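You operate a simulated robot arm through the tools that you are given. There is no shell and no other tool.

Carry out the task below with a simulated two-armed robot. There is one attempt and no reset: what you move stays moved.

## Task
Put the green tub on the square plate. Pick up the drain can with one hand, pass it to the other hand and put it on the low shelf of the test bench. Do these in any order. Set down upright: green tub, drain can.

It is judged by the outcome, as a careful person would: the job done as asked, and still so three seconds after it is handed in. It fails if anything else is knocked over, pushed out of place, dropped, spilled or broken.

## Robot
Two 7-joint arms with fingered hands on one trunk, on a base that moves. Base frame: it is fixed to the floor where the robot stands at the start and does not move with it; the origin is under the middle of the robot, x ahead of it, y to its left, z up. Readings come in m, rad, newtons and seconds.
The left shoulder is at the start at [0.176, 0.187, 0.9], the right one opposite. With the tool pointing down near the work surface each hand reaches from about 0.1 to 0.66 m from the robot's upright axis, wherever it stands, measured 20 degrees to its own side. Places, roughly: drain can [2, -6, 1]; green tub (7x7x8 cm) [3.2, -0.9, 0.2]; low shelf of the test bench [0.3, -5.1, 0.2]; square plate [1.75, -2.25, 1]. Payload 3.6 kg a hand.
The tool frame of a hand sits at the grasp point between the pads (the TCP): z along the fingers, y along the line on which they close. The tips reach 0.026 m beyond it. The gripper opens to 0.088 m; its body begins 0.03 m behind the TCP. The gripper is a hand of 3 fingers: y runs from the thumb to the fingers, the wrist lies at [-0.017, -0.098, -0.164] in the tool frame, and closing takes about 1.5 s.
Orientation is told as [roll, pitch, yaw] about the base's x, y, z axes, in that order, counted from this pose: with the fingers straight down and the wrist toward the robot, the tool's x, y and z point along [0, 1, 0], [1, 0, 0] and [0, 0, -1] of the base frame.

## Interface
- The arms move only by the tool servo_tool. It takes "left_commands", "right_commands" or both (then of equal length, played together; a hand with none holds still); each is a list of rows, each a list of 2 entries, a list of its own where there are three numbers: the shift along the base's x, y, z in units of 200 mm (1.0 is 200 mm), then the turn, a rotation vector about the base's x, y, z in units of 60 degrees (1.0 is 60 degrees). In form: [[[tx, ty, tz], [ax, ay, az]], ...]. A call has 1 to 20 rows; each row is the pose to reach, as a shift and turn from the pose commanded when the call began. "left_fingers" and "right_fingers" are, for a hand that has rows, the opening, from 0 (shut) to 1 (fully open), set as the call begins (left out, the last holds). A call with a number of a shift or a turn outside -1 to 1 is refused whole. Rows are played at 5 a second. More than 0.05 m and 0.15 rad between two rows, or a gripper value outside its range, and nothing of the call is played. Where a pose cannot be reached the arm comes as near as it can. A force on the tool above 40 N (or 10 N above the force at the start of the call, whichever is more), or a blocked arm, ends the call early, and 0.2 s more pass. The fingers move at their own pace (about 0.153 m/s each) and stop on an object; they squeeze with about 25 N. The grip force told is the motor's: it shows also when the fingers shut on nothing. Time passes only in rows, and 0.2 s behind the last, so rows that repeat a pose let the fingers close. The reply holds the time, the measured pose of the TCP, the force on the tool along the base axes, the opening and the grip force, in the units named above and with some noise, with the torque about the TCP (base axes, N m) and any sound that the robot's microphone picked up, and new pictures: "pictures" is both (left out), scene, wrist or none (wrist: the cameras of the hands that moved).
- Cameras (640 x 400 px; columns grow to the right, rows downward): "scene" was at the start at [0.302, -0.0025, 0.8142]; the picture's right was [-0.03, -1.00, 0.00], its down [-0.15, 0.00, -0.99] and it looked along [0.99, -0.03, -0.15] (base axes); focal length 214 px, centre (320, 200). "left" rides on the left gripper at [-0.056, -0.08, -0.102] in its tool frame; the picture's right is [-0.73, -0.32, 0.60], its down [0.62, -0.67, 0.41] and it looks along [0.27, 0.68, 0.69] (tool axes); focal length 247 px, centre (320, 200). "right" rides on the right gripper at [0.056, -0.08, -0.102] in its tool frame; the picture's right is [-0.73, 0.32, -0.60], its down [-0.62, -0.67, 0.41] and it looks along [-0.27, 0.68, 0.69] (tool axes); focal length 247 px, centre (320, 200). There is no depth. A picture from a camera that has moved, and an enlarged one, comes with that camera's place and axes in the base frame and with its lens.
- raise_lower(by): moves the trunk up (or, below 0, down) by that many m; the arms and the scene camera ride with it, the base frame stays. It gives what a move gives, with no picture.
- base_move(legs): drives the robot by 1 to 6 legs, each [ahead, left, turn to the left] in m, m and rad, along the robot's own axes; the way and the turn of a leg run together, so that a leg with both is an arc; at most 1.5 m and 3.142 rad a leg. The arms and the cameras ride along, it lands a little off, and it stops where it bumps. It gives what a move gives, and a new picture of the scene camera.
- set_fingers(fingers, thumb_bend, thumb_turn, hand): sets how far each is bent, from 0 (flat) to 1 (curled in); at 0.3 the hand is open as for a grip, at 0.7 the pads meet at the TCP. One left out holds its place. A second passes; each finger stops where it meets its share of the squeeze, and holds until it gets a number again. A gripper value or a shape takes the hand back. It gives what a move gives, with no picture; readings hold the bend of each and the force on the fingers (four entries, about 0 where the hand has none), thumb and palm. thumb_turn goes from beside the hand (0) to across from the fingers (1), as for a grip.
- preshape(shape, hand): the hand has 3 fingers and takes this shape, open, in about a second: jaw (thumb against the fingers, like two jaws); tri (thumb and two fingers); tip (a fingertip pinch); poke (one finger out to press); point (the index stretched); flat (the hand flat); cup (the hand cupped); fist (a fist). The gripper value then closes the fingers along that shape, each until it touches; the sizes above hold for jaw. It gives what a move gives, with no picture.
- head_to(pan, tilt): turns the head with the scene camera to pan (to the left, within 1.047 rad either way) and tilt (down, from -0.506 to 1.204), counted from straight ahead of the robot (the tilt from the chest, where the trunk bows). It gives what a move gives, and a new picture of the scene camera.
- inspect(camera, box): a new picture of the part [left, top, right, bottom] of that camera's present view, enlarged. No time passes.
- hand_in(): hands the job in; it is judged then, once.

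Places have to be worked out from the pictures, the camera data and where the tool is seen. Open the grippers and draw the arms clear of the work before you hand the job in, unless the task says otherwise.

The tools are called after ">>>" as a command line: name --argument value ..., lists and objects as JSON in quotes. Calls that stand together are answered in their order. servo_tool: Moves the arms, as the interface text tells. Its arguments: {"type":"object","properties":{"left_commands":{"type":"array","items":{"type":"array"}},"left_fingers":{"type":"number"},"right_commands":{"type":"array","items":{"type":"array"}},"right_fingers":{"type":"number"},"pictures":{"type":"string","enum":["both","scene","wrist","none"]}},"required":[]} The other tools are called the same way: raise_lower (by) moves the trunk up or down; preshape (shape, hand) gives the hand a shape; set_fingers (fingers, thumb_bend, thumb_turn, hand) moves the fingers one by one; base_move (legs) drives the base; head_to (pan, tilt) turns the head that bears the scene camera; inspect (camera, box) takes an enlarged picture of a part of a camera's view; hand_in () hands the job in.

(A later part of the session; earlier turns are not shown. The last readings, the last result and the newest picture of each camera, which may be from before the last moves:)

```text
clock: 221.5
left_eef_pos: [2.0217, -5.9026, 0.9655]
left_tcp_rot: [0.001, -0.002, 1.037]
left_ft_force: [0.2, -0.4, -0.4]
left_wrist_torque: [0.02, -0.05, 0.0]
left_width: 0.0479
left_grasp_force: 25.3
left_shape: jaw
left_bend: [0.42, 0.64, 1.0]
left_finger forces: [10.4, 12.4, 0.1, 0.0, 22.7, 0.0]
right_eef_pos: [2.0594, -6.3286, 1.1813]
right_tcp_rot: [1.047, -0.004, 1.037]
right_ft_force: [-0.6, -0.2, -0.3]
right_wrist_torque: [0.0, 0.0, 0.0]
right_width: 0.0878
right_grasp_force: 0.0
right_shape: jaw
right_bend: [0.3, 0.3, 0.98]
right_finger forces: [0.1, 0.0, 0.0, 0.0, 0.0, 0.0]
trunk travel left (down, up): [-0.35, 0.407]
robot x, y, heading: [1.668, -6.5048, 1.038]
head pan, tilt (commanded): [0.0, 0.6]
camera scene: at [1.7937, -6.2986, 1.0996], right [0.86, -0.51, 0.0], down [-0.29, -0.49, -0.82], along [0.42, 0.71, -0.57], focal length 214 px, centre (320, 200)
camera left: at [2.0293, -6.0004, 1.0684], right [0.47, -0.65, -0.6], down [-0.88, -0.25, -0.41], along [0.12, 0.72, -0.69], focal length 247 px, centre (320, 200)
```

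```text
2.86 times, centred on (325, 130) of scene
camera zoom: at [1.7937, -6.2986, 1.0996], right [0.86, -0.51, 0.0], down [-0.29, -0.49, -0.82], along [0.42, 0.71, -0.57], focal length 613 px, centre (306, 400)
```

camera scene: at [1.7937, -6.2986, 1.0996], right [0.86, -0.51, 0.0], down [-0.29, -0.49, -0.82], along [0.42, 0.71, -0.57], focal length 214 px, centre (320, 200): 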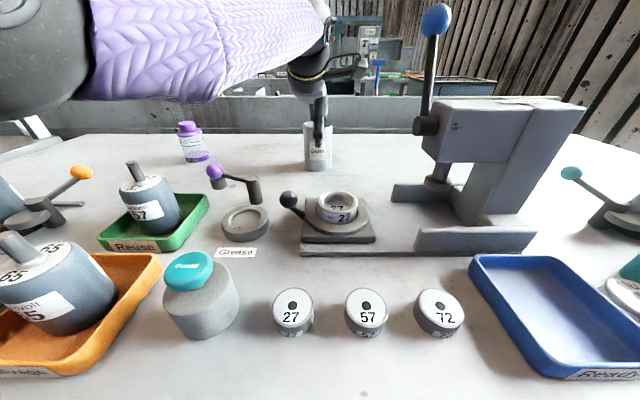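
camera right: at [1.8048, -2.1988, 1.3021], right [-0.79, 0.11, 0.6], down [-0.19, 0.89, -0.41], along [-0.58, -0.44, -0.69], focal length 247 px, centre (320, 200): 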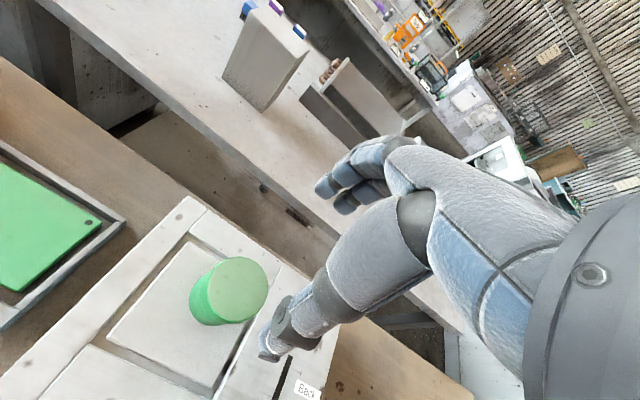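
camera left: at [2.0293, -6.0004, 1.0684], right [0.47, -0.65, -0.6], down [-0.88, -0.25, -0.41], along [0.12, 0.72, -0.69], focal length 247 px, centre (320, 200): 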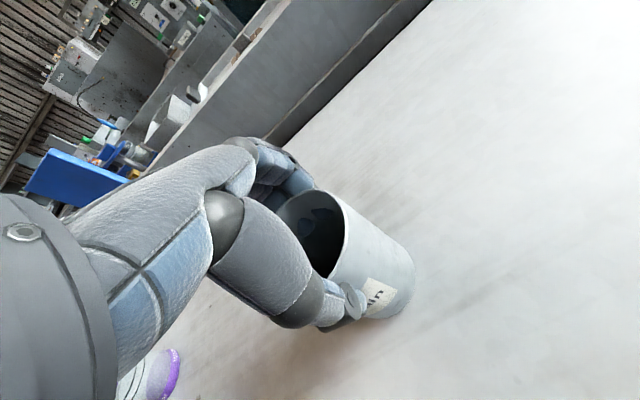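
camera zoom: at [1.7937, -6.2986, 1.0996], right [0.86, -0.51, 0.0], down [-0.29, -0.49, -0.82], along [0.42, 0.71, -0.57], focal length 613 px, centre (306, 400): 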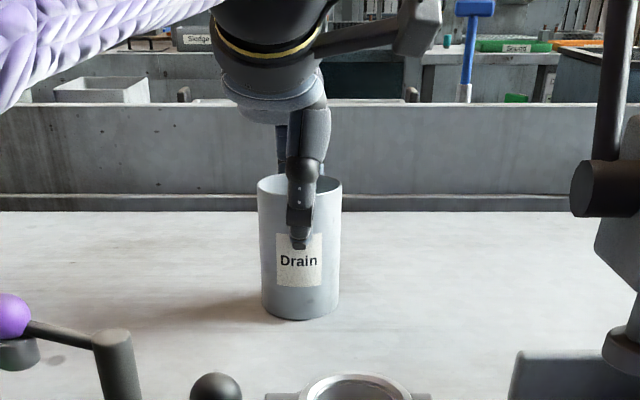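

A balanced grip: both fingers ~11 N, thumb 23 N. I lift straight up 15 cm.

>>> servo_tool --left_commands '[[[0, 0, 0.08], [0, 0, 0]], [[0, 0, 0.2], [0, 0, 0]], [[0, 0, 0.4], [0, 0, 0]], [[0, 0, 0.6], [0, 0, 0]], [[0, 0, 0.75], [0, 0, 0]]]' --pictures "both"

```text
clock: 222.7
left_eef_pos: [2.023, -5.9035, 1.1146]
left_tcp_rot: [-0.002, -0.001, 1.035]
left_ft_force: [0.4, 0.5, -1.8]
left_wrist_torque: [0.0, 0.0, 0.0]
left_width: 0.0475
left_grasp_force: 24.9
left_shape: jaw
left_bend: [0.42, 0.64, 1.0]
left_finger forces: [10.3, 12.4, 0.0, 0.0, 22.7, 0.0]
right_eef_pos: [2.0586, -6.3289, 1.1817]
right_tcp_rot: [1.047, -0.003, 1.036]
right_ft_force: [-0.2, -0.1, -0.5]
right_wrist_torque: [-0.02, -0.03, 0.0]
right_width: 0.088
right_grasp_force: 0.2
right_shape: jaw
right_bend: [0.3, 0.3, 0.98]
right_finger forces: [0.0, 0.0, 0.0, 0.0, 0.1, 0.0]
trunk travel left (down, up): [-0.35, 0.407]
robot x, y, heading: [1.6703, -6.5038, 1.036]
head pan, tilt (commanded): [0.0, 0.6]
camera scene: at [1.7936, -6.2989, 1.0996], right [0.86, -0.51, 0.0], down [-0.29, -0.49, -0.83], along [0.42, 0.71, -0.56], focal length 214 px, centre (320, 200)
camera left: at [2.0304, -6.0011, 1.2173], right [0.47, -0.65, -0.6], down [-0.88, -0.25, -0.41], along [0.12, 0.72, -0.69], focal length 247 px, centre (320, 200)
```

scene: 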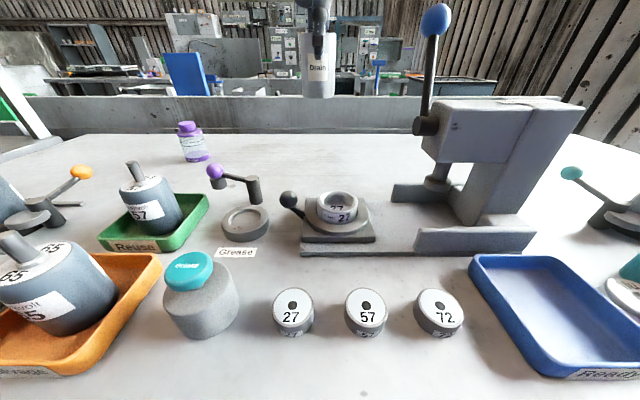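
left: 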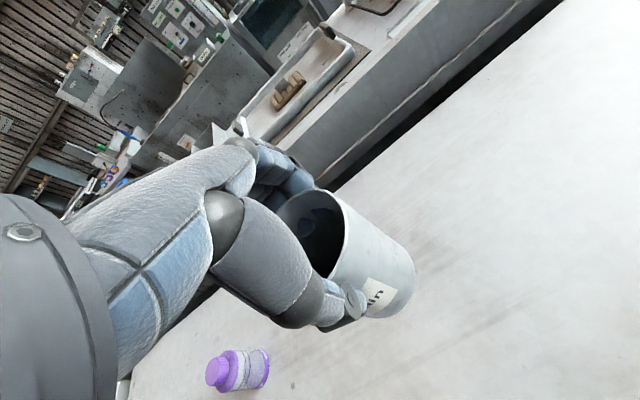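

The can is held upright, weight ~1.7 N. I back away 0.55 m from the bench into the free aisle for the hand-over.

>>> base_move --legs '[[-0.55, 0, 0]]'

```text
clock: 225.9
left_eef_pos: [1.7324, -6.3915, 1.1147]
left_tcp_rot: [-0.001, -0.003, 1.04]
left_ft_force: [-0.4, 0.5, -0.7]
left_wrist_torque: [0.0, 0.0, -0.01]
left_width: 0.0477
left_grasp_force: 24.2
left_shape: jaw
left_bend: [0.42, 0.64, 1.0]
left_finger forces: [10.4, 12.3, 0.0, 0.1, 22.7, 0.0]
right_eef_pos: [1.7688, -6.8187, 1.1817]
right_tcp_rot: [1.047, -0.004, 1.041]
right_ft_force: [-0.2, -0.5, -0.4]
right_wrist_torque: [-0.01, -0.02, -0.04]
right_width: 0.088
right_grasp_force: 0.1
right_shape: jaw
right_bend: [0.3, 0.3, 0.98]
right_finger forces: [0.1, 0.0, 0.1, 0.0, 0.1, 0.0]
trunk travel left (down, up): [-0.35, 0.407]
robot x, y, heading: [1.3841, -6.9918, 1.036]
head pan, tilt (commanded): [0.0, 0.6]
camera scene: at [1.5042, -6.7881, 1.0997], right [0.86, -0.51, 0.0], down [-0.29, -0.49, -0.83], along [0.42, 0.71, -0.56], focal length 214 px, centre (320, 200)
```

scene: 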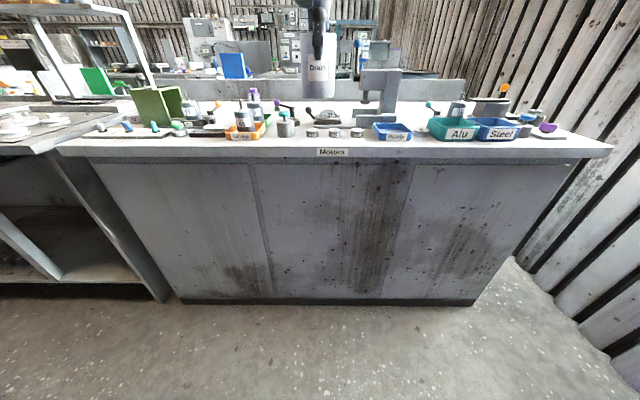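

I now bring the can closer to my body (about 0.52 m ahead, z≈1.0) with the left hand, while rolling the right hand 15° more so its fingers will be nearly horizontal under the left hand's fingertips.

>>> servo_tool --left_commands '[[[-0.074, -0.125, -0.096], [0, 0, 0]], [[-0.147, -0.25, -0.192], [0, 0, 0]], [[-0.221, -0.375, -0.288], [0, 0, 0]], [[-0.295, -0.5, -0.383], [0, 0, 0]], [[-0.368, -0.624, -0.479], [0, 0, 0]], [[-0.442, -0.749, -0.575], [0, 0, 0]]]' --right_commands '[[[0, 0, 0], [0.042, 0.072, 0]], [[0, 0, 0], [0.085, 0.144, 0]], [[0, 0, 0], [0.127, 0.215, 0]], [[0, 0, 0], [0.127, 0.215, 0]], [[0, 0, 0], [0.127, 0.215, 0]], [[0, 0, 0], [0.127, 0.215, 0]]]' --pictures "both"

```text
clock: 227.5
left_eef_pos: [1.6491, -6.5001, 1.0729]
left_tcp_rot: [0.014, -0.165, 1.068]
left_ft_force: [-0.6, 1.0, -1.2]
left_wrist_torque: [0.04, 0.02, 0.01]
left_width: 0.0472
left_grasp_force: 25.4
left_shape: jaw
left_bend: [0.43, 0.64, 1.0]
left_finger forces: [10.3, 12.2, 0.0, 0.0, 22.8, 0.0]
right_eef_pos: [1.7679, -6.8169, 1.1816]
right_tcp_rot: [1.311, -0.002, 1.039]
right_ft_force: [-0.2, -0.3, 0.7]
right_wrist_torque: [-0.01, -0.01, -0.01]
right_width: 0.0879
right_grasp_force: 0.1
right_shape: jaw
right_bend: [0.3, 0.3, 0.98]
right_finger forces: [0.0, 0.1, 0.1, 0.1, 0.1, 0.1]
trunk travel left (down, up): [-0.35, 0.407]
robot x, y, heading: [1.3808, -6.9951, 1.041]
head pan, tilt (commanded): [0.0, 0.6]
stopped in row 6 (left hand): the arm was blocked; the commanded pose is now the measured one
camera scene: at [1.5044, -6.787, 1.0994], right [0.86, -0.51, 0.0], down [-0.29, -0.49, -0.82], along [0.42, 0.71, -0.57], focal length 214 px, centre (320, 200)
camera right: at [1.7999, -6.929, 1.2618], right [0.82, -0.11, -0.55], down [-0.54, -0.45, -0.71], along [-0.17, 0.88, -0.43], focal length 247 px, centre (320, 200)
camera left: at [1.653, -6.6112, 1.1606], right [0.53, -0.54, -0.65], down [-0.84, -0.21, -0.51], along [0.13, 0.81, -0.56], focal length 247 px, centre (320, 200)
```

scene: 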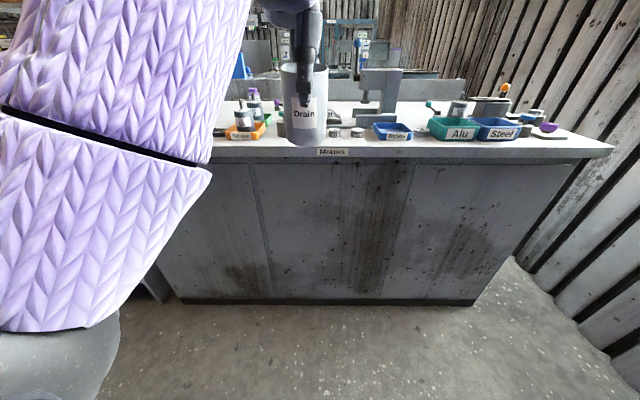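
right: 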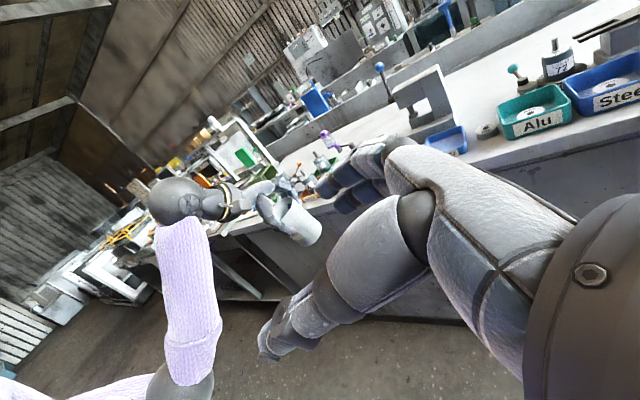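
left: 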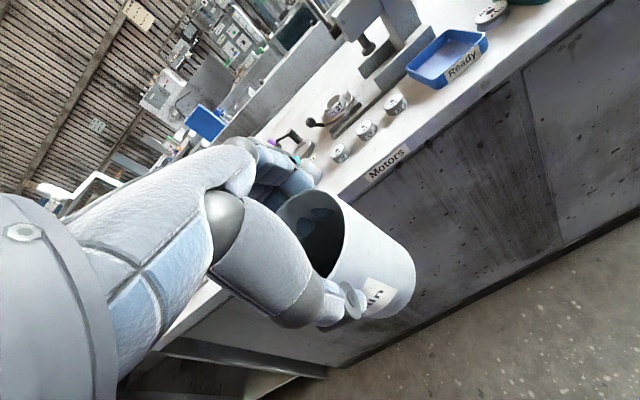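

The left arm got blocked at that close distance (its elbow against my body) and the can tilted ~9°; it is empty and still held. I move it forward again and straighten it; the hand-over will be farther out.

>>> servo_tool --left_commands '[[[0.05, 0.086, 0], [-0.024, 0.011, -0.005]], [[0.1, 0.172, 0], [-0.05, 0.022, -0.01]], [[0.15, 0.258, 0], [-0.08, 0.035, -0.015]], [[0.2, 0.345, 0], [-0.11, 0.05, -0.02]], [[0.253, 0.431, 0], [-0.144, 0.064, -0.027]], [[0.253, 0.431, 0], [-0.144, 0.064, -0.027]]]' --pictures "both"

```text
clock: 228.9
left_eef_pos: [1.7007, -6.4167, 1.0758]
left_tcp_rot: [-0.006, 0.003, 1.037]
left_ft_force: [-0.3, -0.5, 0.4]
left_wrist_torque: [0.0, 0.01, -0.02]
left_width: 0.0472
left_grasp_force: 24.9
left_shape: jaw
left_bend: [0.43, 0.64, 1.0]
left_finger forces: [10.4, 12.2, 0.1, 0.0, 22.6, 0.1]
right_eef_pos: [1.7687, -6.818, 1.1812]
right_tcp_rot: [1.309, -0.004, 1.042]
right_ft_force: [0.4, 0.1, -0.3]
right_wrist_torque: [0.0, -0.02, 0.0]
right_width: 0.0879
right_grasp_force: 0.1
right_shape: jaw
right_bend: [0.3, 0.3, 0.98]
right_finger forces: [0.1, 0.0, 0.0, 0.0, 0.0, 0.0]
trunk travel left (down, up): [-0.35, 0.407]
robot x, y, heading: [1.3857, -6.9963, 1.041]
head pan, tilt (commanded): [0.0, 0.6]
camera scene: at [1.5044, -6.7877, 1.0996], right [0.86, -0.51, 0.0], down [-0.29, -0.49, -0.82], along [0.42, 0.71, -0.57], focal length 214 px, centre (320, 200)
camera left: at [1.7087, -6.5131, 1.1771], right [0.47, -0.65, -0.59], down [-0.87, -0.26, -0.41], along [0.12, 0.71, -0.69], focal length 247 px, centre (320, 200)
```

scene: 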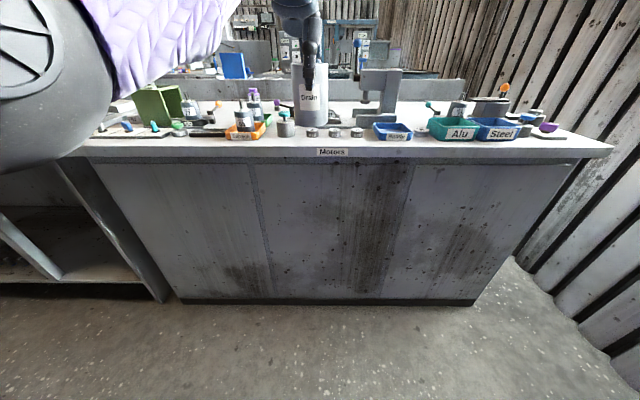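
left: 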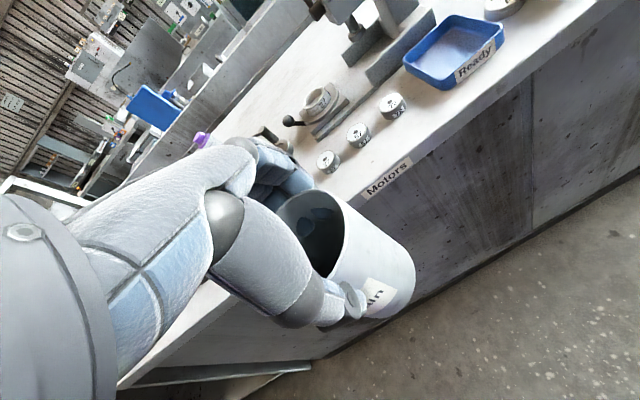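

Straight again (roll/pitch ≈0), can still firmly gripped. Now I bring the right hand, fingers pointing left, toward its waiting point 14 cm to the right of the can's lower half.

>>> servo_tool --right_commands '[[[0.03, 0.208, -0.08], [0, 0, 0]], [[0.06, 0.416, -0.16], [0, 0, 0]], [[0.09, 0.624, -0.24], [0, 0, 0]], [[0.1215, 0.8325, -0.3175], [0, 0, 0]]]' --right_fingers 1.0 --pictures "none"

>>> servo_tool --right_commands '[[[0.03, 0.208, -0.08], [0, 0, 0]], [[0.06, 0.416, -0.16], [0, 0, 0]], [[0.09, 0.624, -0.24], [0, 0, 0]], [[0.1215, 0.8325, -0.3175], [0, 0, 0]]]' --pictures "both"

```text
clock: 229.9
left_eef_pos: [1.7004, -6.4154, 1.0739]
left_tcp_rot: [-0.007, 0.004, 1.037]
left_ft_force: [0.1, 0.0, -0.9]
left_wrist_torque: [0.01, 0.0, 0.04]
left_width: 0.0471
left_grasp_force: 25.0
left_shape: jaw
left_bend: [0.43, 0.64, 1.0]
left_finger forces: [10.5, 12.1, 0.0, 0.0, 22.6, 0.0]
right_eef_pos: [1.7935, -6.6489, 1.1185]
right_tcp_rot: [1.307, -0.002, 1.04]
right_ft_force: [0.2, 0.0, -0.5]
right_wrist_torque: [0.02, -0.06, 0.01]
right_width: 0.0878
right_grasp_force: 0.1
right_shape: jaw
right_bend: [0.3, 0.3, 0.98]
right_finger forces: [0.1, 0.0, 0.1, 0.1, 0.0, 0.1]
trunk travel left (down, up): [-0.35, 0.407]
robot x, y, heading: [1.3833, -6.9948, 1.042]
head pan, tilt (commanded): [0.0, 0.6]
```

```text
clock: 230.9
left_eef_pos: [1.7013, -6.4162, 1.0742]
left_tcp_rot: [-0.007, 0.005, 1.036]
left_ft_force: [-0.5, -0.2, -1.5]
left_wrist_torque: [-0.03, -0.03, -0.01]
left_width: 0.0473
left_grasp_force: 25.5
left_shape: jaw
left_bend: [0.43, 0.64, 1.0]
left_finger forces: [10.5, 12.2, 0.0, 0.0, 22.6, 0.0]
right_eef_pos: [1.8168, -6.4802, 1.0546]
right_tcp_rot: [1.308, -0.004, 1.041]
right_ft_force: [-0.3, 0.8, 1.1]
right_wrist_torque: [-0.04, 0.01, 0.01]
right_width: 0.0875
right_grasp_force: 0.0
right_shape: jaw
right_bend: [0.3, 0.3, 0.98]
right_finger forces: [0.0, 0.0, 0.1, 0.0, 0.0, 0.0]
trunk travel left (down, up): [-0.35, 0.407]
robot x, y, heading: [1.3823, -6.9925, 1.034]
head pan, tilt (commanded): [0.0, 0.6]
camera scene: at [1.5043, -6.787, 1.0994], right [0.86, -0.51, 0.0], down [-0.29, -0.49, -0.82], along [0.42, 0.71, -0.57], focal length 214 px, centre (320, 200)
camera right: at [1.8479, -6.5933, 1.1357], right [0.83, -0.11, -0.55], down [-0.54, -0.45, -0.71], along [-0.17, 0.88, -0.43], focal length 247 px, centre (320, 200)
```

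scene: 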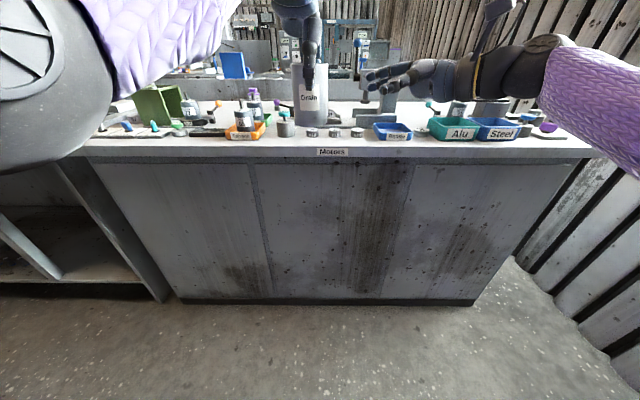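
right: 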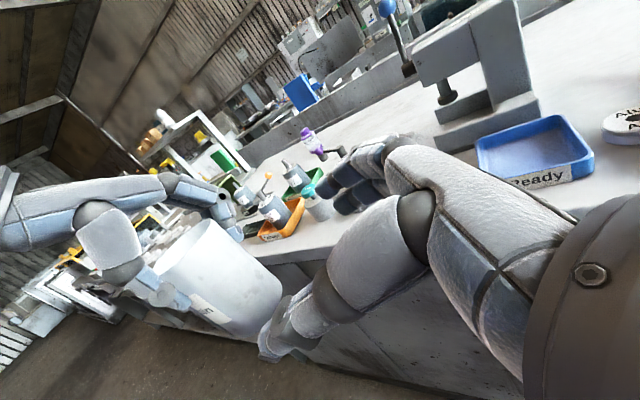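

The right hand waits beside the can. I zoom in to verify its alignment with the can's lower half.

>>> inspect --camera "scene" --box '[260, 30, 460, 150]'

>>> inspect --camera "right" --box '[60, 130, 400, 370]'

```text
3.20 times, centred on (360, 90) of scene
camera zoom: at [1.5043, -6.787, 1.0994], right [0.86, -0.51, 0.0], down [-0.29, -0.49, -0.82], along [0.42, 0.71, -0.57], focal length 686 px, centre (192, 552)
```

zoom: 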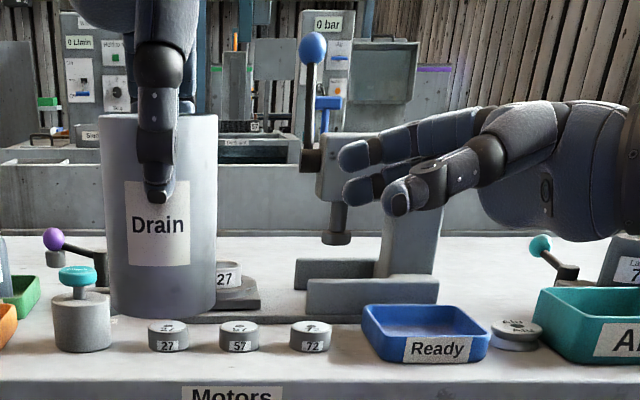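

```text
1.67 times, centred on (230, 250) of right
camera zoom: at [1.8479, -6.5933, 1.1357], right [0.83, -0.11, -0.55], down [-0.54, -0.45, -0.71], along [-0.17, 0.88, -0.43], focal length 412 px, centre (470, 117)
```

zoom: 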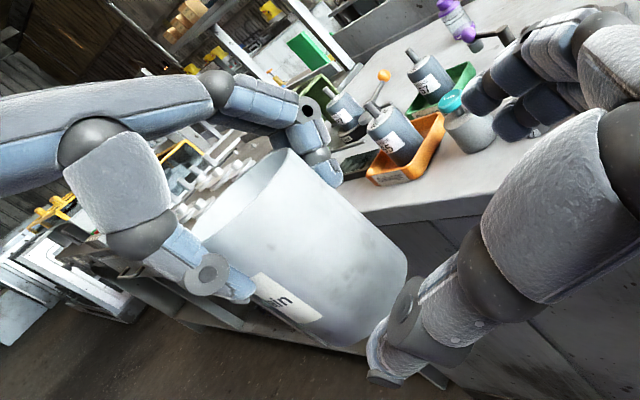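

The right hand's finger stack will pass just under the left hand's tips. I advance it along its finger direction, stopping halfway to check clearances.

>>> servo_tool --right_commands '[[[-0.0125, -0.0215, -0.04], [0, 0, 0]], [[-0.15, 0.0595, -0.0825], [0, 0, 0]], [[-0.288, 0.141, -0.125], [0, 0, 0]]]' --pictures "both"

>>> inspect --camera "scene" --box '[260, 30, 460, 150]'

```text
clock: 231.7
left_eef_pos: [1.7006, -6.4165, 1.0742]
left_tcp_rot: [-0.006, 0.004, 1.037]
left_ft_force: [-0.2, 0.9, -1.0]
left_wrist_torque: [0.03, 0.0, 0.01]
left_width: 0.0474
left_grasp_force: 25.0
left_shape: jaw
left_bend: [0.43, 0.64, 1.0]
left_finger forces: [10.5, 12.3, 0.0, 0.0, 22.6, 0.0]
right_eef_pos: [1.7586, -6.4555, 1.0278]
right_tcp_rot: [1.308, -0.006, 1.039]
right_ft_force: [0.4, -0.3, 0.3]
right_wrist_torque: [0.0, 0.02, -0.01]
right_width: 0.0877
right_grasp_force: 0.1
right_shape: jaw
right_bend: [0.3, 0.3, 0.98]
right_finger forces: [0.0, 0.1, 0.1, 0.1, 0.1, 0.1]
trunk travel left (down, up): [-0.35, 0.407]
robot x, y, heading: [1.3855, -6.9937, 1.035]
head pan, tilt (commanded): [0.0, 0.6]
camera scene: at [1.5043, -6.7873, 1.0995], right [0.86, -0.51, 0.0], down [-0.29, -0.49, -0.82], along [0.42, 0.71, -0.57], focal length 214 px, centre (320, 200)
camera right: at [1.7897, -6.5672, 1.1092], right [0.83, -0.11, -0.55], down [-0.54, -0.45, -0.71], along [-0.17, 0.88, -0.43], focal length 247 px, centre (320, 200)
```

scene: 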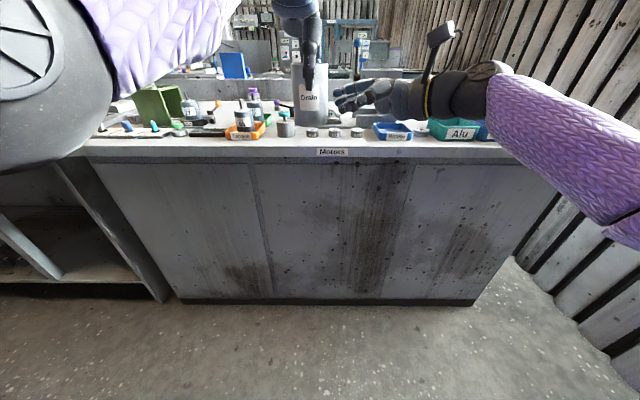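
right: 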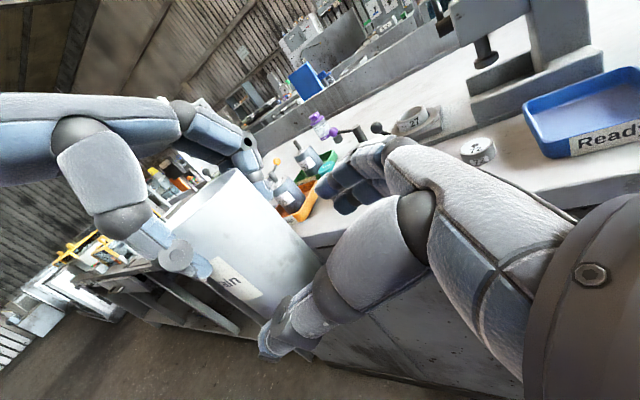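

```text
3.20 times, centred on (360, 90) of scene
camera zoom: at [1.5043, -6.7873, 1.0995], right [0.86, -0.51, 0.0], down [-0.29, -0.49, -0.82], along [0.42, 0.71, -0.57], focal length 686 px, centre (192, 552)
```

zoom: 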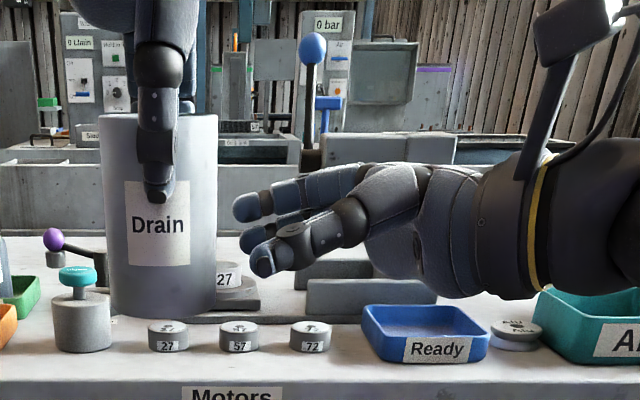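

Fingers and thumb are on either side of the can's lower half, clear of the left hand's. I advance the remaining ~6.4 cm.

>>> servo_tool --right_commands '[[[-0.1, 0.06, -0.03], [0, 0, 0]], [[-0.19, 0.112, -0.06], [0, 0, 0]], [[-0.276, 0.1625, -0.085], [0, 0, 0]]]' --pictures "both"

>>> inspect --camera "scene" --box '[260, 30, 460, 150]'

>>> inspect --camera "left" --box '[200, 100, 520, 360]'

```text
clock: 232.5
left_eef_pos: [1.7009, -6.4162, 1.0748]
left_tcp_rot: [-0.006, 0.002, 1.036]
left_ft_force: [-0.3, 0.2, -1.1]
left_wrist_torque: [-0.03, -0.01, 0.02]
left_width: 0.0473
left_grasp_force: 25.3
left_shape: jaw
left_bend: [0.43, 0.64, 1.0]
left_finger forces: [10.5, 12.1, 0.0, 0.0, 22.5, 0.0]
right_eef_pos: [1.7037, -6.4229, 1.0123]
right_tcp_rot: [1.308, -0.004, 1.042]
right_ft_force: [0.1, 0.1, 0.6]
right_wrist_torque: [-0.03, -0.01, 0.01]
right_width: 0.0879
right_grasp_force: 0.1
right_shape: jaw
right_bend: [0.3, 0.3, 0.98]
right_finger forces: [0.1, 0.0, 0.0, 0.0, 0.0, 0.0]
trunk travel left (down, up): [-0.35, 0.407]
robot x, y, heading: [1.38, -6.9927, 1.043]
head pan, tilt (commanded): [0.0, 0.6]
camera scene: at [1.5042, -6.7873, 1.0995], right [0.86, -0.51, 0.0], down [-0.29, -0.49, -0.82], along [0.42, 0.71, -0.57], focal length 214 px, centre (320, 200)
camera right: at [1.7348, -6.5358, 1.0928], right [0.83, -0.11, -0.55], down [-0.54, -0.45, -0.71], along [-0.17, 0.88, -0.43], focal length 247 px, centre (320, 200)
```

scene: 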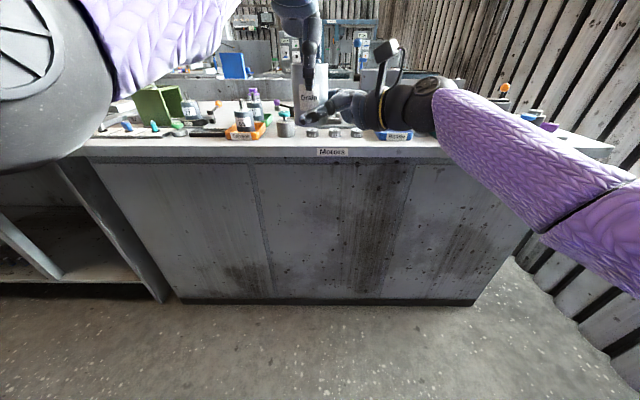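
right: 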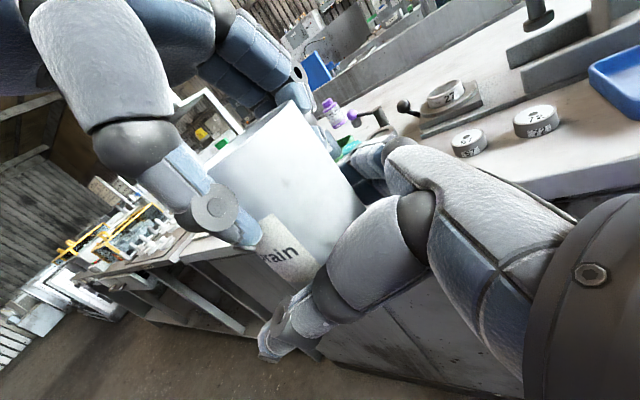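

```text
3.20 times, centred on (360, 90) of scene
camera zoom: at [1.5042, -6.7873, 1.0995], right [0.86, -0.51, 0.0], down [-0.29, -0.49, -0.82], along [0.42, 0.71, -0.57], focal length 686 px, centre (192, 552)
```

zoom: 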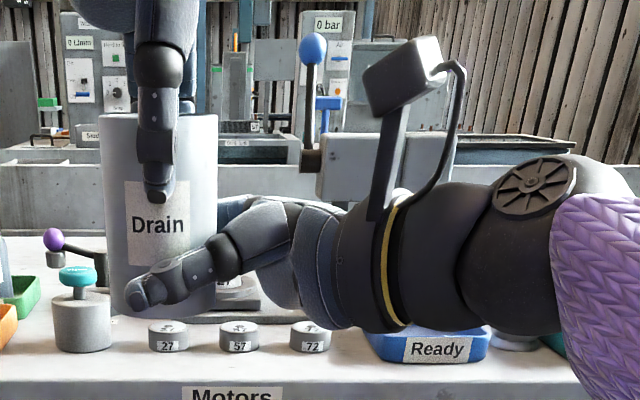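

```text
1.54 times, centred on (360, 230) of left
camera zoom: at [1.7082, -6.5128, 1.1769], right [0.47, -0.65, -0.59], down [-0.87, -0.26, -0.41], along [0.12, 0.71, -0.69], focal length 380 px, centre (258, 154)
```

zoom: 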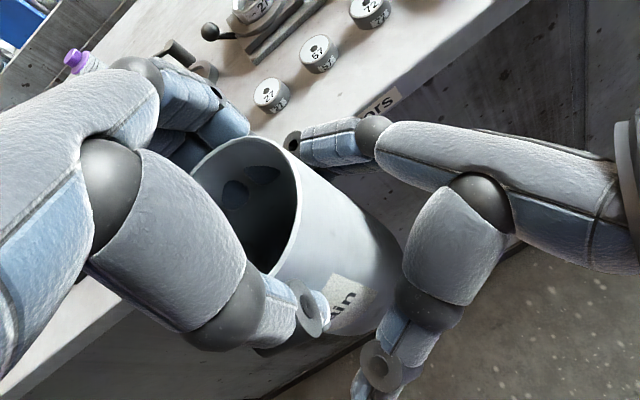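

The right hand now surrounds the can's lower half without touching anything. I close the right hand on it while the left keeps holding.

>>> servo_tool --right_commands '[[[0, 0, 0], [0, 0, 0]], [[0, 0, 0], [0, 0, 0]], [[0, 0, 0], [0, 0, 0]], [[0, 0, 0], [0, 0, 0]], [[0, 0, 0], [0, 0, 0]], [[0, 0, 0], [0, 0, 0]], [[0, 0, 0], [0, 0, 0]], [[0, 0, 0], [0, 0, 0]]]' --right_fingers 0.0 --pictures "both"

>>> inspect --camera "scene" --box '[260, 30, 460, 150]'

>>> inspect --camera "left" --box '[200, 100, 520, 360]'

```text
clock: 234.3
left_eef_pos: [1.7009, -6.4175, 1.0739]
left_tcp_rot: [-0.006, 0.002, 1.038]
left_ft_force: [0.7, -0.8, -1.1]
left_wrist_torque: [-0.02, -0.06, 0.06]
left_width: 0.047
left_grasp_force: 25.3
left_shape: jaw
left_bend: [0.43, 0.64, 1.0]
left_finger forces: [11.2, 11.9, 0.0, 0.0, 23.2, 0.0]
right_eef_pos: [1.7046, -6.4242, 1.0119]
right_tcp_rot: [1.31, -0.002, 1.04]
right_ft_force: [0.2, 0.2, 0.1]
right_wrist_torque: [-0.01, -0.02, -0.02]
right_width: 0.048
right_grasp_force: 24.9
right_shape: jaw
right_bend: [0.38, 0.69, 1.0]
right_finger forces: [12.7, 10.0, 0.1, 0.1, 22.4, 0.0]
trunk travel left (down, up): [-0.35, 0.407]
robot x, y, heading: [1.3835, -6.994, 1.037]
head pan, tilt (commanded): [0.0, 0.6]
camera scene: at [1.5045, -6.7875, 1.0995], right [0.86, -0.51, 0.0], down [-0.29, -0.49, -0.82], along [0.42, 0.71, -0.57], focal length 214 px, centre (320, 200)
camera right: at [1.7355, -6.5362, 1.0927], right [0.83, -0.11, -0.55], down [-0.54, -0.45, -0.71], along [-0.17, 0.88, -0.43], focal length 247 px, centre (320, 200)
```

scene: 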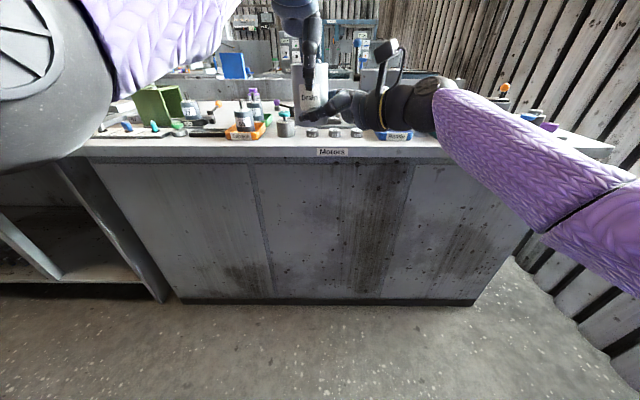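
right: 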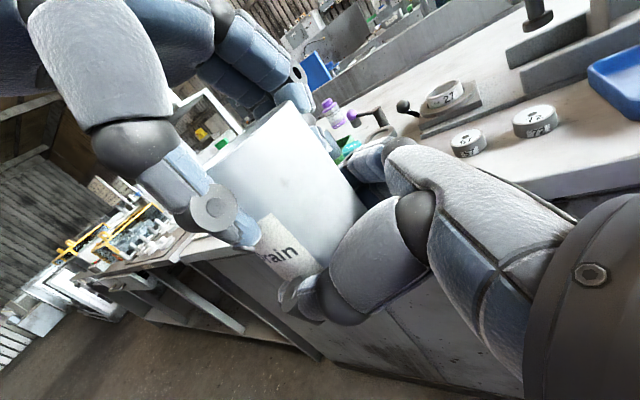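

```text
3.20 times, centred on (360, 90) of scene
camera zoom: at [1.5045, -6.7875, 1.0995], right [0.86, -0.51, 0.0], down [-0.29, -0.49, -0.82], along [0.42, 0.71, -0.57], focal length 686 px, centre (192, 552)
```

zoom: 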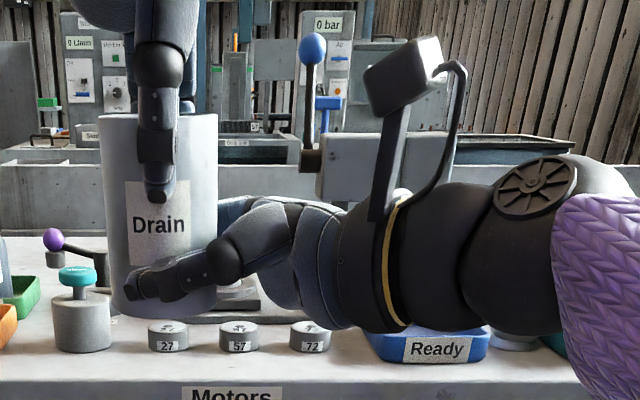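

```text
1.54 times, centred on (360, 230) of left
camera zoom: at [1.7086, -6.513, 1.1769], right [0.47, -0.65, -0.59], down [-0.87, -0.26, -0.41], along [0.12, 0.71, -0.69], focal length 380 px, centre (258, 154)
```

zoom: 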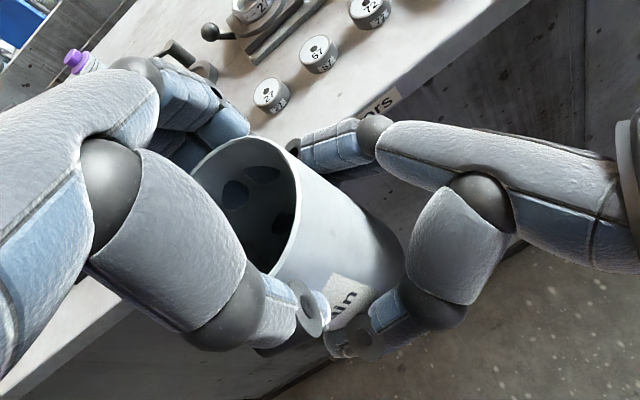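

Both hands hold it evenly with no strain between them. I now open the left hand.

>>> servo_tool --left_commands '[[[0, 0, 0], [0, 0, 0]], [[0, 0, 0], [0, 0, 0]], [[0, 0, 0], [0, 0, 0]], [[0, 0, 0], [0, 0, 0]], [[0, 0, 0], [0, 0, 0]], [[0, 0, 0], [0, 0, 0]]]' --left_fingers 1.0 --pictures "scene"

>>> inspect --camera "scene" --box '[260, 30, 460, 150]'

```text
clock: 235.7
left_eef_pos: [1.7022, -6.4165, 1.0741]
left_tcp_rot: [-0.01, 0.004, 1.036]
left_ft_force: [-0.6, 0.6, -0.5]
left_wrist_torque: [0.0, 0.02, 0.01]
left_width: 0.0879
left_grasp_force: 0.1
left_shape: jaw
left_bend: [0.3, 0.3, 0.98]
left_finger forces: [0.0, 0.0, 0.1, 0.0, 0.1, 0.0]
right_eef_pos: [1.704, -6.4228, 1.0118]
right_tcp_rot: [1.31, -0.005, 1.04]
right_ft_force: [0.6, -0.4, 0.0]
right_wrist_torque: [-0.02, -0.01, -0.02]
right_width: 0.0477
right_grasp_force: 25.0
right_shape: jaw
right_bend: [0.38, 0.69, 1.0]
right_finger forces: [12.7, 11.2, 0.1, 0.0, 23.9, 0.0]
trunk travel left (down, up): [-0.35, 0.407]
robot x, y, heading: [1.3818, -6.994, 1.036]
head pan, tilt (commanded): [0.0, 0.6]
camera scene: at [1.5045, -6.7875, 1.0995], right [0.86, -0.51, 0.0], down [-0.29, -0.49, -0.82], along [0.42, 0.71, -0.57], focal length 214 px, centre (320, 200)
```

scene: 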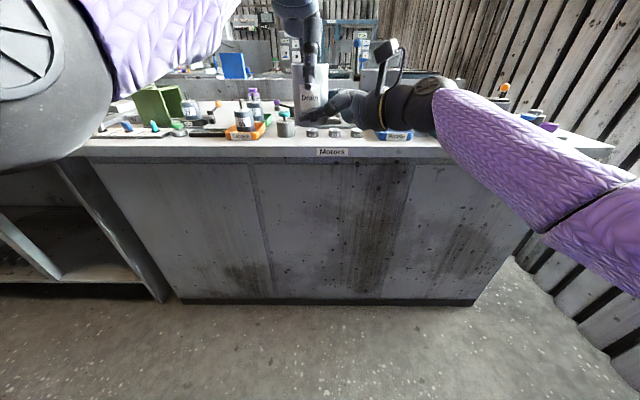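

```text
3.20 times, centred on (360, 90) of scene
camera zoom: at [1.5045, -6.7875, 1.0995], right [0.86, -0.51, 0.0], down [-0.29, -0.49, -0.82], along [0.42, 0.71, -0.57], focal length 686 px, centre (192, 552)
```

zoom: 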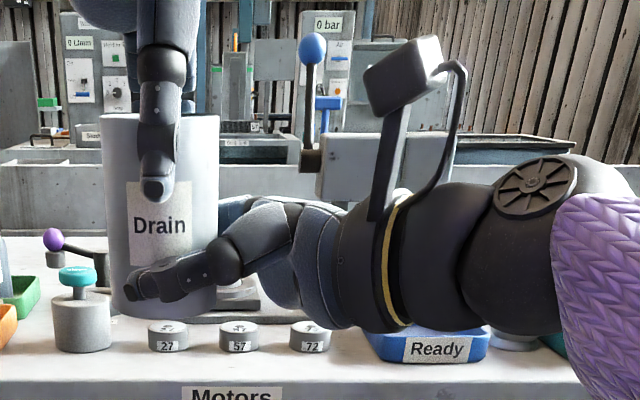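

The right hand holds the can alone now. I raise the left hand straight up off it, then move it away to the left.

>>> servo_tool --left_commands '[[[0, 0, 0.1], [0, 0, 0]], [[0, 0, 0.25], [0, 0, 0]], [[0, 0, 0.42], [0, 0, 0]], [[-0.15, 0.088, 0.45], [0, 0, 0]], [[-0.34, 0.2, 0.45], [0, 0, 0]], [[-0.53, 0.31, 0.42], [0, 0, 0]]]' --pictures "both"

>>> inspect --camera "scene" --box '[260, 30, 460, 150]'

```text
clock: 237.1
left_eef_pos: [1.5932, -6.3547, 1.1561]
left_tcp_rot: [-0.007, 0.002, 1.035]
left_ft_force: [-0.1, 0.2, 0.2]
left_wrist_torque: [-0.01, -0.01, 0.01]
left_width: 0.0878
left_grasp_force: 0.1
left_shape: jaw
left_bend: [0.3, 0.3, 0.98]
left_finger forces: [0.1, 0.1, 0.0, 0.1, 0.0, 0.0]
right_eef_pos: [1.7038, -6.4232, 1.0117]
right_tcp_rot: [1.309, -0.004, 1.04]
right_ft_force: [0.1, 0.4, 0.5]
right_wrist_torque: [0.01, 0.03, 0.02]
right_width: 0.0474
right_grasp_force: 24.8
right_shape: jaw
right_bend: [0.38, 0.69, 1.0]
right_finger forces: [12.6, 11.1, 0.0, 0.1, 23.7, 0.0]
trunk travel left (down, up): [-0.35, 0.407]
robot x, y, heading: [1.3826, -6.9925, 1.04]
head pan, tilt (commanded): [0.0, 0.6]
camera scene: at [1.504, -6.7869, 1.0995], right [0.86, -0.51, 0.0], down [-0.29, -0.49, -0.82], along [0.42, 0.71, -0.57], focal length 214 px, centre (320, 200)
camera left: at [1.6007, -6.4502, 1.2598], right [0.47, -0.65, -0.59], down [-0.87, -0.26, -0.41], along [0.12, 0.71, -0.69], focal length 247 px, centre (320, 200)
```

scene: 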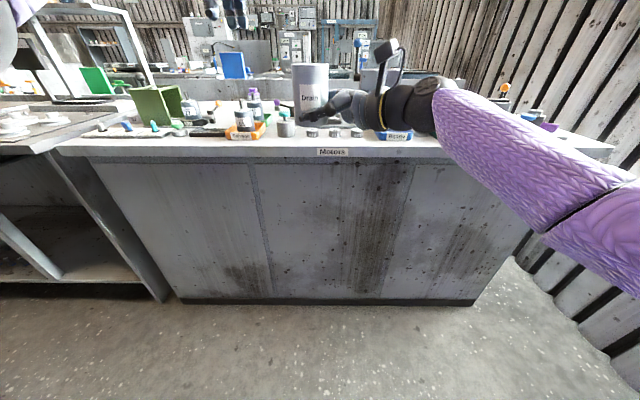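
left: 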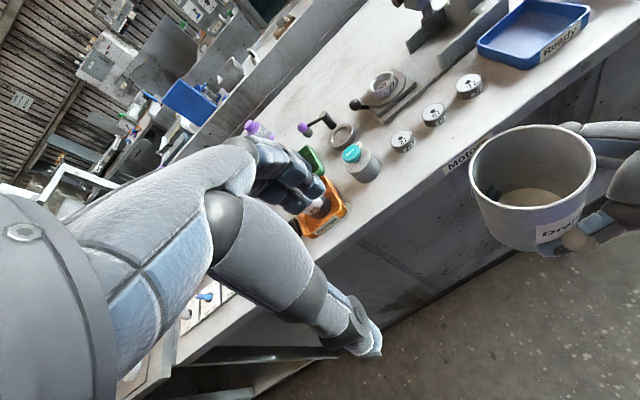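

```text
3.20 times, centred on (360, 90) of scene
camera zoom: at [1.504, -6.7869, 1.0995], right [0.86, -0.51, 0.0], down [-0.29, -0.49, -0.82], along [0.42, 0.71, -0.57], focal length 686 px, centre (192, 552)
```

zoom: 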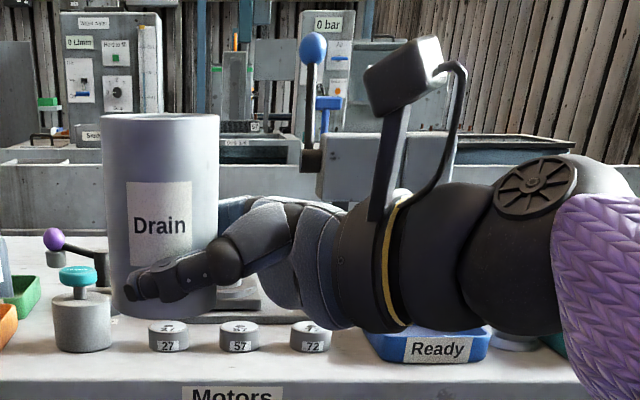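

The hand-over succeeded: the can sits upright in the right hand. I lower the trunk fully here in the aisle.

>>> raise_lower --by -0.35

>>> head_to --pan 0.0 --tilt 0.6

```text
clock: 240.5
left_eef_pos: [1.617, -6.3177, 0.7163]
left_tcp_rot: [-0.007, 0.176, 1.036]
left_ft_force: [0.3, 0.1, 0.2]
left_wrist_torque: [0.03, 0.01, 0.01]
left_width: 0.0876
left_grasp_force: 0.1
left_shape: jaw
left_bend: [0.3, 0.3, 0.98]
left_finger forces: [0.0, 0.0, 0.0, 0.0, 0.0, 0.0]
right_eef_pos: [1.7034, -6.4241, 0.6628]
right_tcp_rot: [1.308, -0.003, 1.039]
right_ft_force: [0.0, 0.3, -0.7]
right_wrist_torque: [-0.03, 0.0, -0.02]
right_width: 0.0478
right_grasp_force: 25.1
right_shape: jaw
right_bend: [0.38, 0.69, 1.0]
right_finger forces: [12.5, 11.1, 0.1, 0.0, 23.7, 0.1]
trunk travel left (down, up): [0.0, 0.757]
robot x, y, heading: [1.3831, -6.9971, 1.042]
head pan, tilt (commanded): [0.0, 0.6]
```

```text
clock: 241.1
left_eef_pos: [1.618, -6.3167, 0.7153]
left_tcp_rot: [-0.007, 0.175, 1.037]
left_ft_force: [-0.8, -0.5, -0.3]
left_wrist_torque: [0.06, -0.01, 0.03]
left_width: 0.0878
left_grasp_force: 0.0
left_shape: jaw
left_bend: [0.3, 0.3, 0.98]
left_finger forces: [0.0, 0.0, 0.0, 0.1, 0.0, 0.0]
right_eef_pos: [1.7047, -6.4241, 0.6615]
right_tcp_rot: [1.307, -0.004, 1.04]
right_ft_force: [-0.1, -0.2, -0.5]
right_wrist_torque: [-0.03, -0.01, -0.03]
right_width: 0.0479
right_grasp_force: 25.2
right_shape: jaw
right_bend: [0.38, 0.69, 1.0]
right_finger forces: [12.4, 11.2, 0.0, 0.0, 23.7, 0.1]
trunk travel left (down, up): [0.0, 0.757]
robot x, y, heading: [1.3812, -6.9938, 1.04]
head pan, tilt (commanded): [0.0, 0.6]
camera scene: at [1.5386, -6.7292, 0.7194], right [0.86, -0.51, 0.0], down [-0.29, -0.49, -0.82], along [0.42, 0.71, -0.57], focal length 214 px, centre (320, 200)
```

scene: 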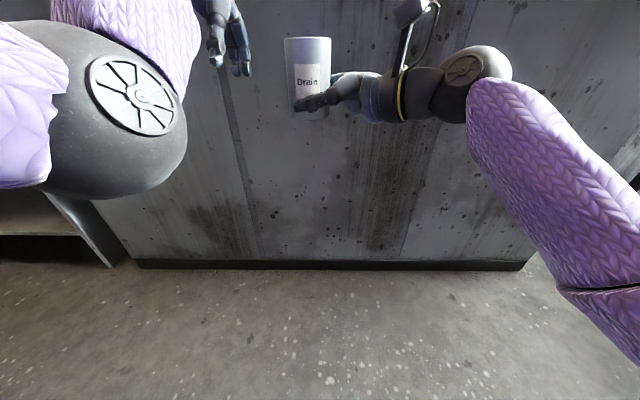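

Both arms came down with the trunk. I back off 0.15 m, then lower both hands: right (with the can) to z≈0.36, left to about z 0.42 and closer.

>>> base_move --legs '[[-0.15, 0, 0]]'

>>> servo_tool --right_commands '[[[-0.044, -0.076, -0.188], [0, 0, 0]], [[-0.089, -0.151, -0.375], [0, 0, 0]], [[-0.133, -0.227, -0.563], [0, 0, 0]], [[-0.1775, -0.3025, -0.75], [0, 0, 0]]]' --left_commands '[[[-0.07, -0.118, -0.188], [0.018, -0.01, 0]], [[-0.139, -0.237, -0.375], [0.036, -0.02, 0]], [[-0.209, -0.356, -0.563], [0.054, -0.03, 0]], [[-0.278, -0.474, -0.75], [0.072, -0.042, 0]]]' --pictures "none"

>>> servo_tool --right_commands '[[[-0.044, -0.076, -0.188], [0, 0, 0]], [[-0.089, -0.151, -0.375], [0, 0, 0]], [[-0.133, -0.227, -0.563], [0, 0, 0]], [[-0.1775, -0.3025, -0.75], [0, 0, 0]]]' --left_commands '[[[-0.07, -0.118, -0.188], [0.018, -0.01, 0]], [[-0.139, -0.237, -0.375], [0.036, -0.02, 0]], [[-0.209, -0.356, -0.563], [0.054, -0.03, 0]], [[-0.278, -0.474, -0.75], [0.072, -0.042, 0]]]' --pictures "scene"

```text
clock: 242.5
left_eef_pos: [1.5423, -6.4475, 0.7162]
left_tcp_rot: [-0.007, 0.174, 1.037]
left_ft_force: [-1.0, 0.0, 0.3]
left_wrist_torque: [0.01, 0.02, 0.0]
left_width: 0.0876
left_grasp_force: 0.0
left_shape: jaw
left_bend: [0.3, 0.3, 0.98]
left_finger forces: [0.0, 0.0, 0.0, 0.1, 0.1, 0.1]
right_eef_pos: [1.629, -6.5532, 0.6615]
right_tcp_rot: [1.31, -0.003, 1.038]
right_ft_force: [-0.2, 0.2, -0.4]
right_wrist_torque: [0.01, 0.0, -0.03]
right_width: 0.0477
right_grasp_force: 25.2
right_shape: jaw
right_bend: [0.38, 0.69, 1.0]
right_finger forces: [12.5, 11.3, 0.0, 0.0, 23.7, 0.0]
trunk travel left (down, up): [0.0, 0.757]
robot x, y, heading: [1.3058, -7.1243, 1.037]
head pan, tilt (commanded): [0.0, 0.6]
camera scene: at [1.4631, -6.8584, 0.7194], right [0.86, -0.51, 0.0], down [-0.29, -0.49, -0.82], along [0.42, 0.71, -0.57], focal length 214 px, centre (320, 200)
```

scene: 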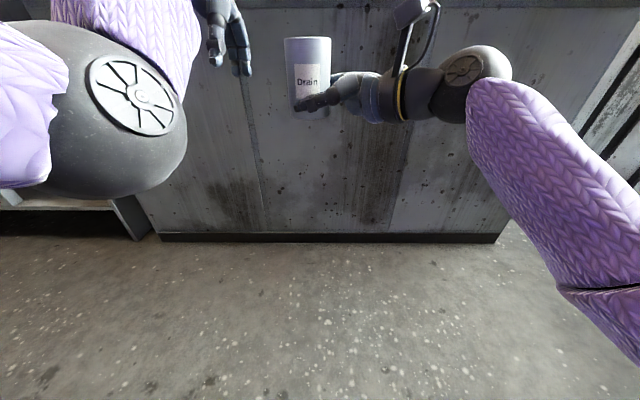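

```text
clock: 243.7
left_eef_pos: [1.4853, -6.5179, 0.5921]
left_tcp_rot: [0.021, 0.015, 1.054]
left_ft_force: [0.4, -0.3, 0.2]
left_wrist_torque: [0.0, 0.0, 0.03]
left_width: 0.088
left_grasp_force: 0.0
left_shape: jaw
left_bend: [0.3, 0.3, 0.98]
left_finger forces: [0.0, 0.0, 0.1, 0.1, 0.0, 0.0]
right_eef_pos: [1.5941, -6.6125, 0.5126]
right_tcp_rot: [1.309, -0.004, 1.039]
right_ft_force: [0.7, -0.1, -0.5]
right_wrist_torque: [0.01, 0.0, 0.0]
right_width: 0.0478
right_grasp_force: 25.0
right_shape: jaw
right_bend: [0.38, 0.69, 1.0]
right_finger forces: [12.1, 11.6, 0.0, 0.1, 23.6, 0.0]
trunk travel left (down, up): [0.0, 0.757]
robot x, y, heading: [1.3052, -7.1204, 1.037]
head pan, tilt (commanded): [0.0, 0.6]
stopped in row 4 (left hand): the arm was blocked; the commanded pose is now the measured one
```

```text
clock: 244.3
left_eef_pos: [1.4797, -6.507, 0.5952]
left_tcp_rot: [0.041, -0.23, 1.062]
left_ft_force: [0.2, -0.5, -0.2]
left_wrist_torque: [0.02, -0.02, 0.01]
left_width: 0.0879
left_grasp_force: 0.2
left_shape: jaw
left_bend: [0.3, 0.3, 0.98]
left_finger forces: [0.0, 0.0, 0.0, 0.0, 0.1, 0.0]
right_eef_pos: [1.5774, -6.6428, 0.4384]
right_tcp_rot: [1.305, -0.003, 1.038]
right_ft_force: [-1.4, -0.4, -1.3]
right_wrist_torque: [0.04, -0.04, -0.02]
right_width: 0.0475
right_grasp_force: 25.4
right_shape: jaw
right_bend: [0.38, 0.69, 1.0]
right_finger forces: [12.0, 11.6, 0.0, 0.0, 23.7, 0.0]
trunk travel left (down, up): [0.0, 0.757]
robot x, y, heading: [1.3061, -7.1242, 1.034]
head pan, tilt (commanded): [0.0, 0.6]
stopped in row 3 (left hand): the arm was blocked; the commanded pose is now the measured one
camera scene: at [1.4632, -6.8584, 0.7194], right [0.86, -0.51, 0.0], down [-0.29, -0.49, -0.82], along [0.42, 0.71, -0.57], focal length 214 px, centre (320, 200)
```

scene: 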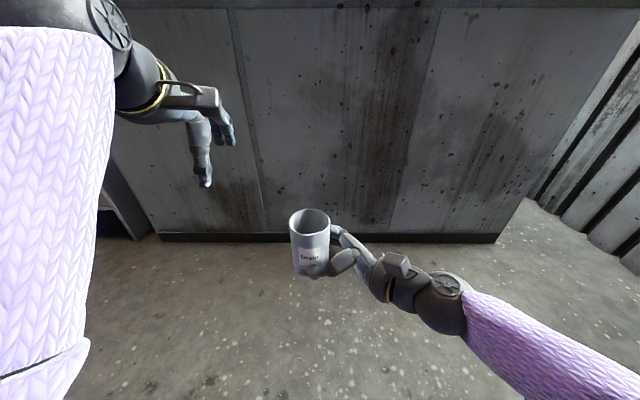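

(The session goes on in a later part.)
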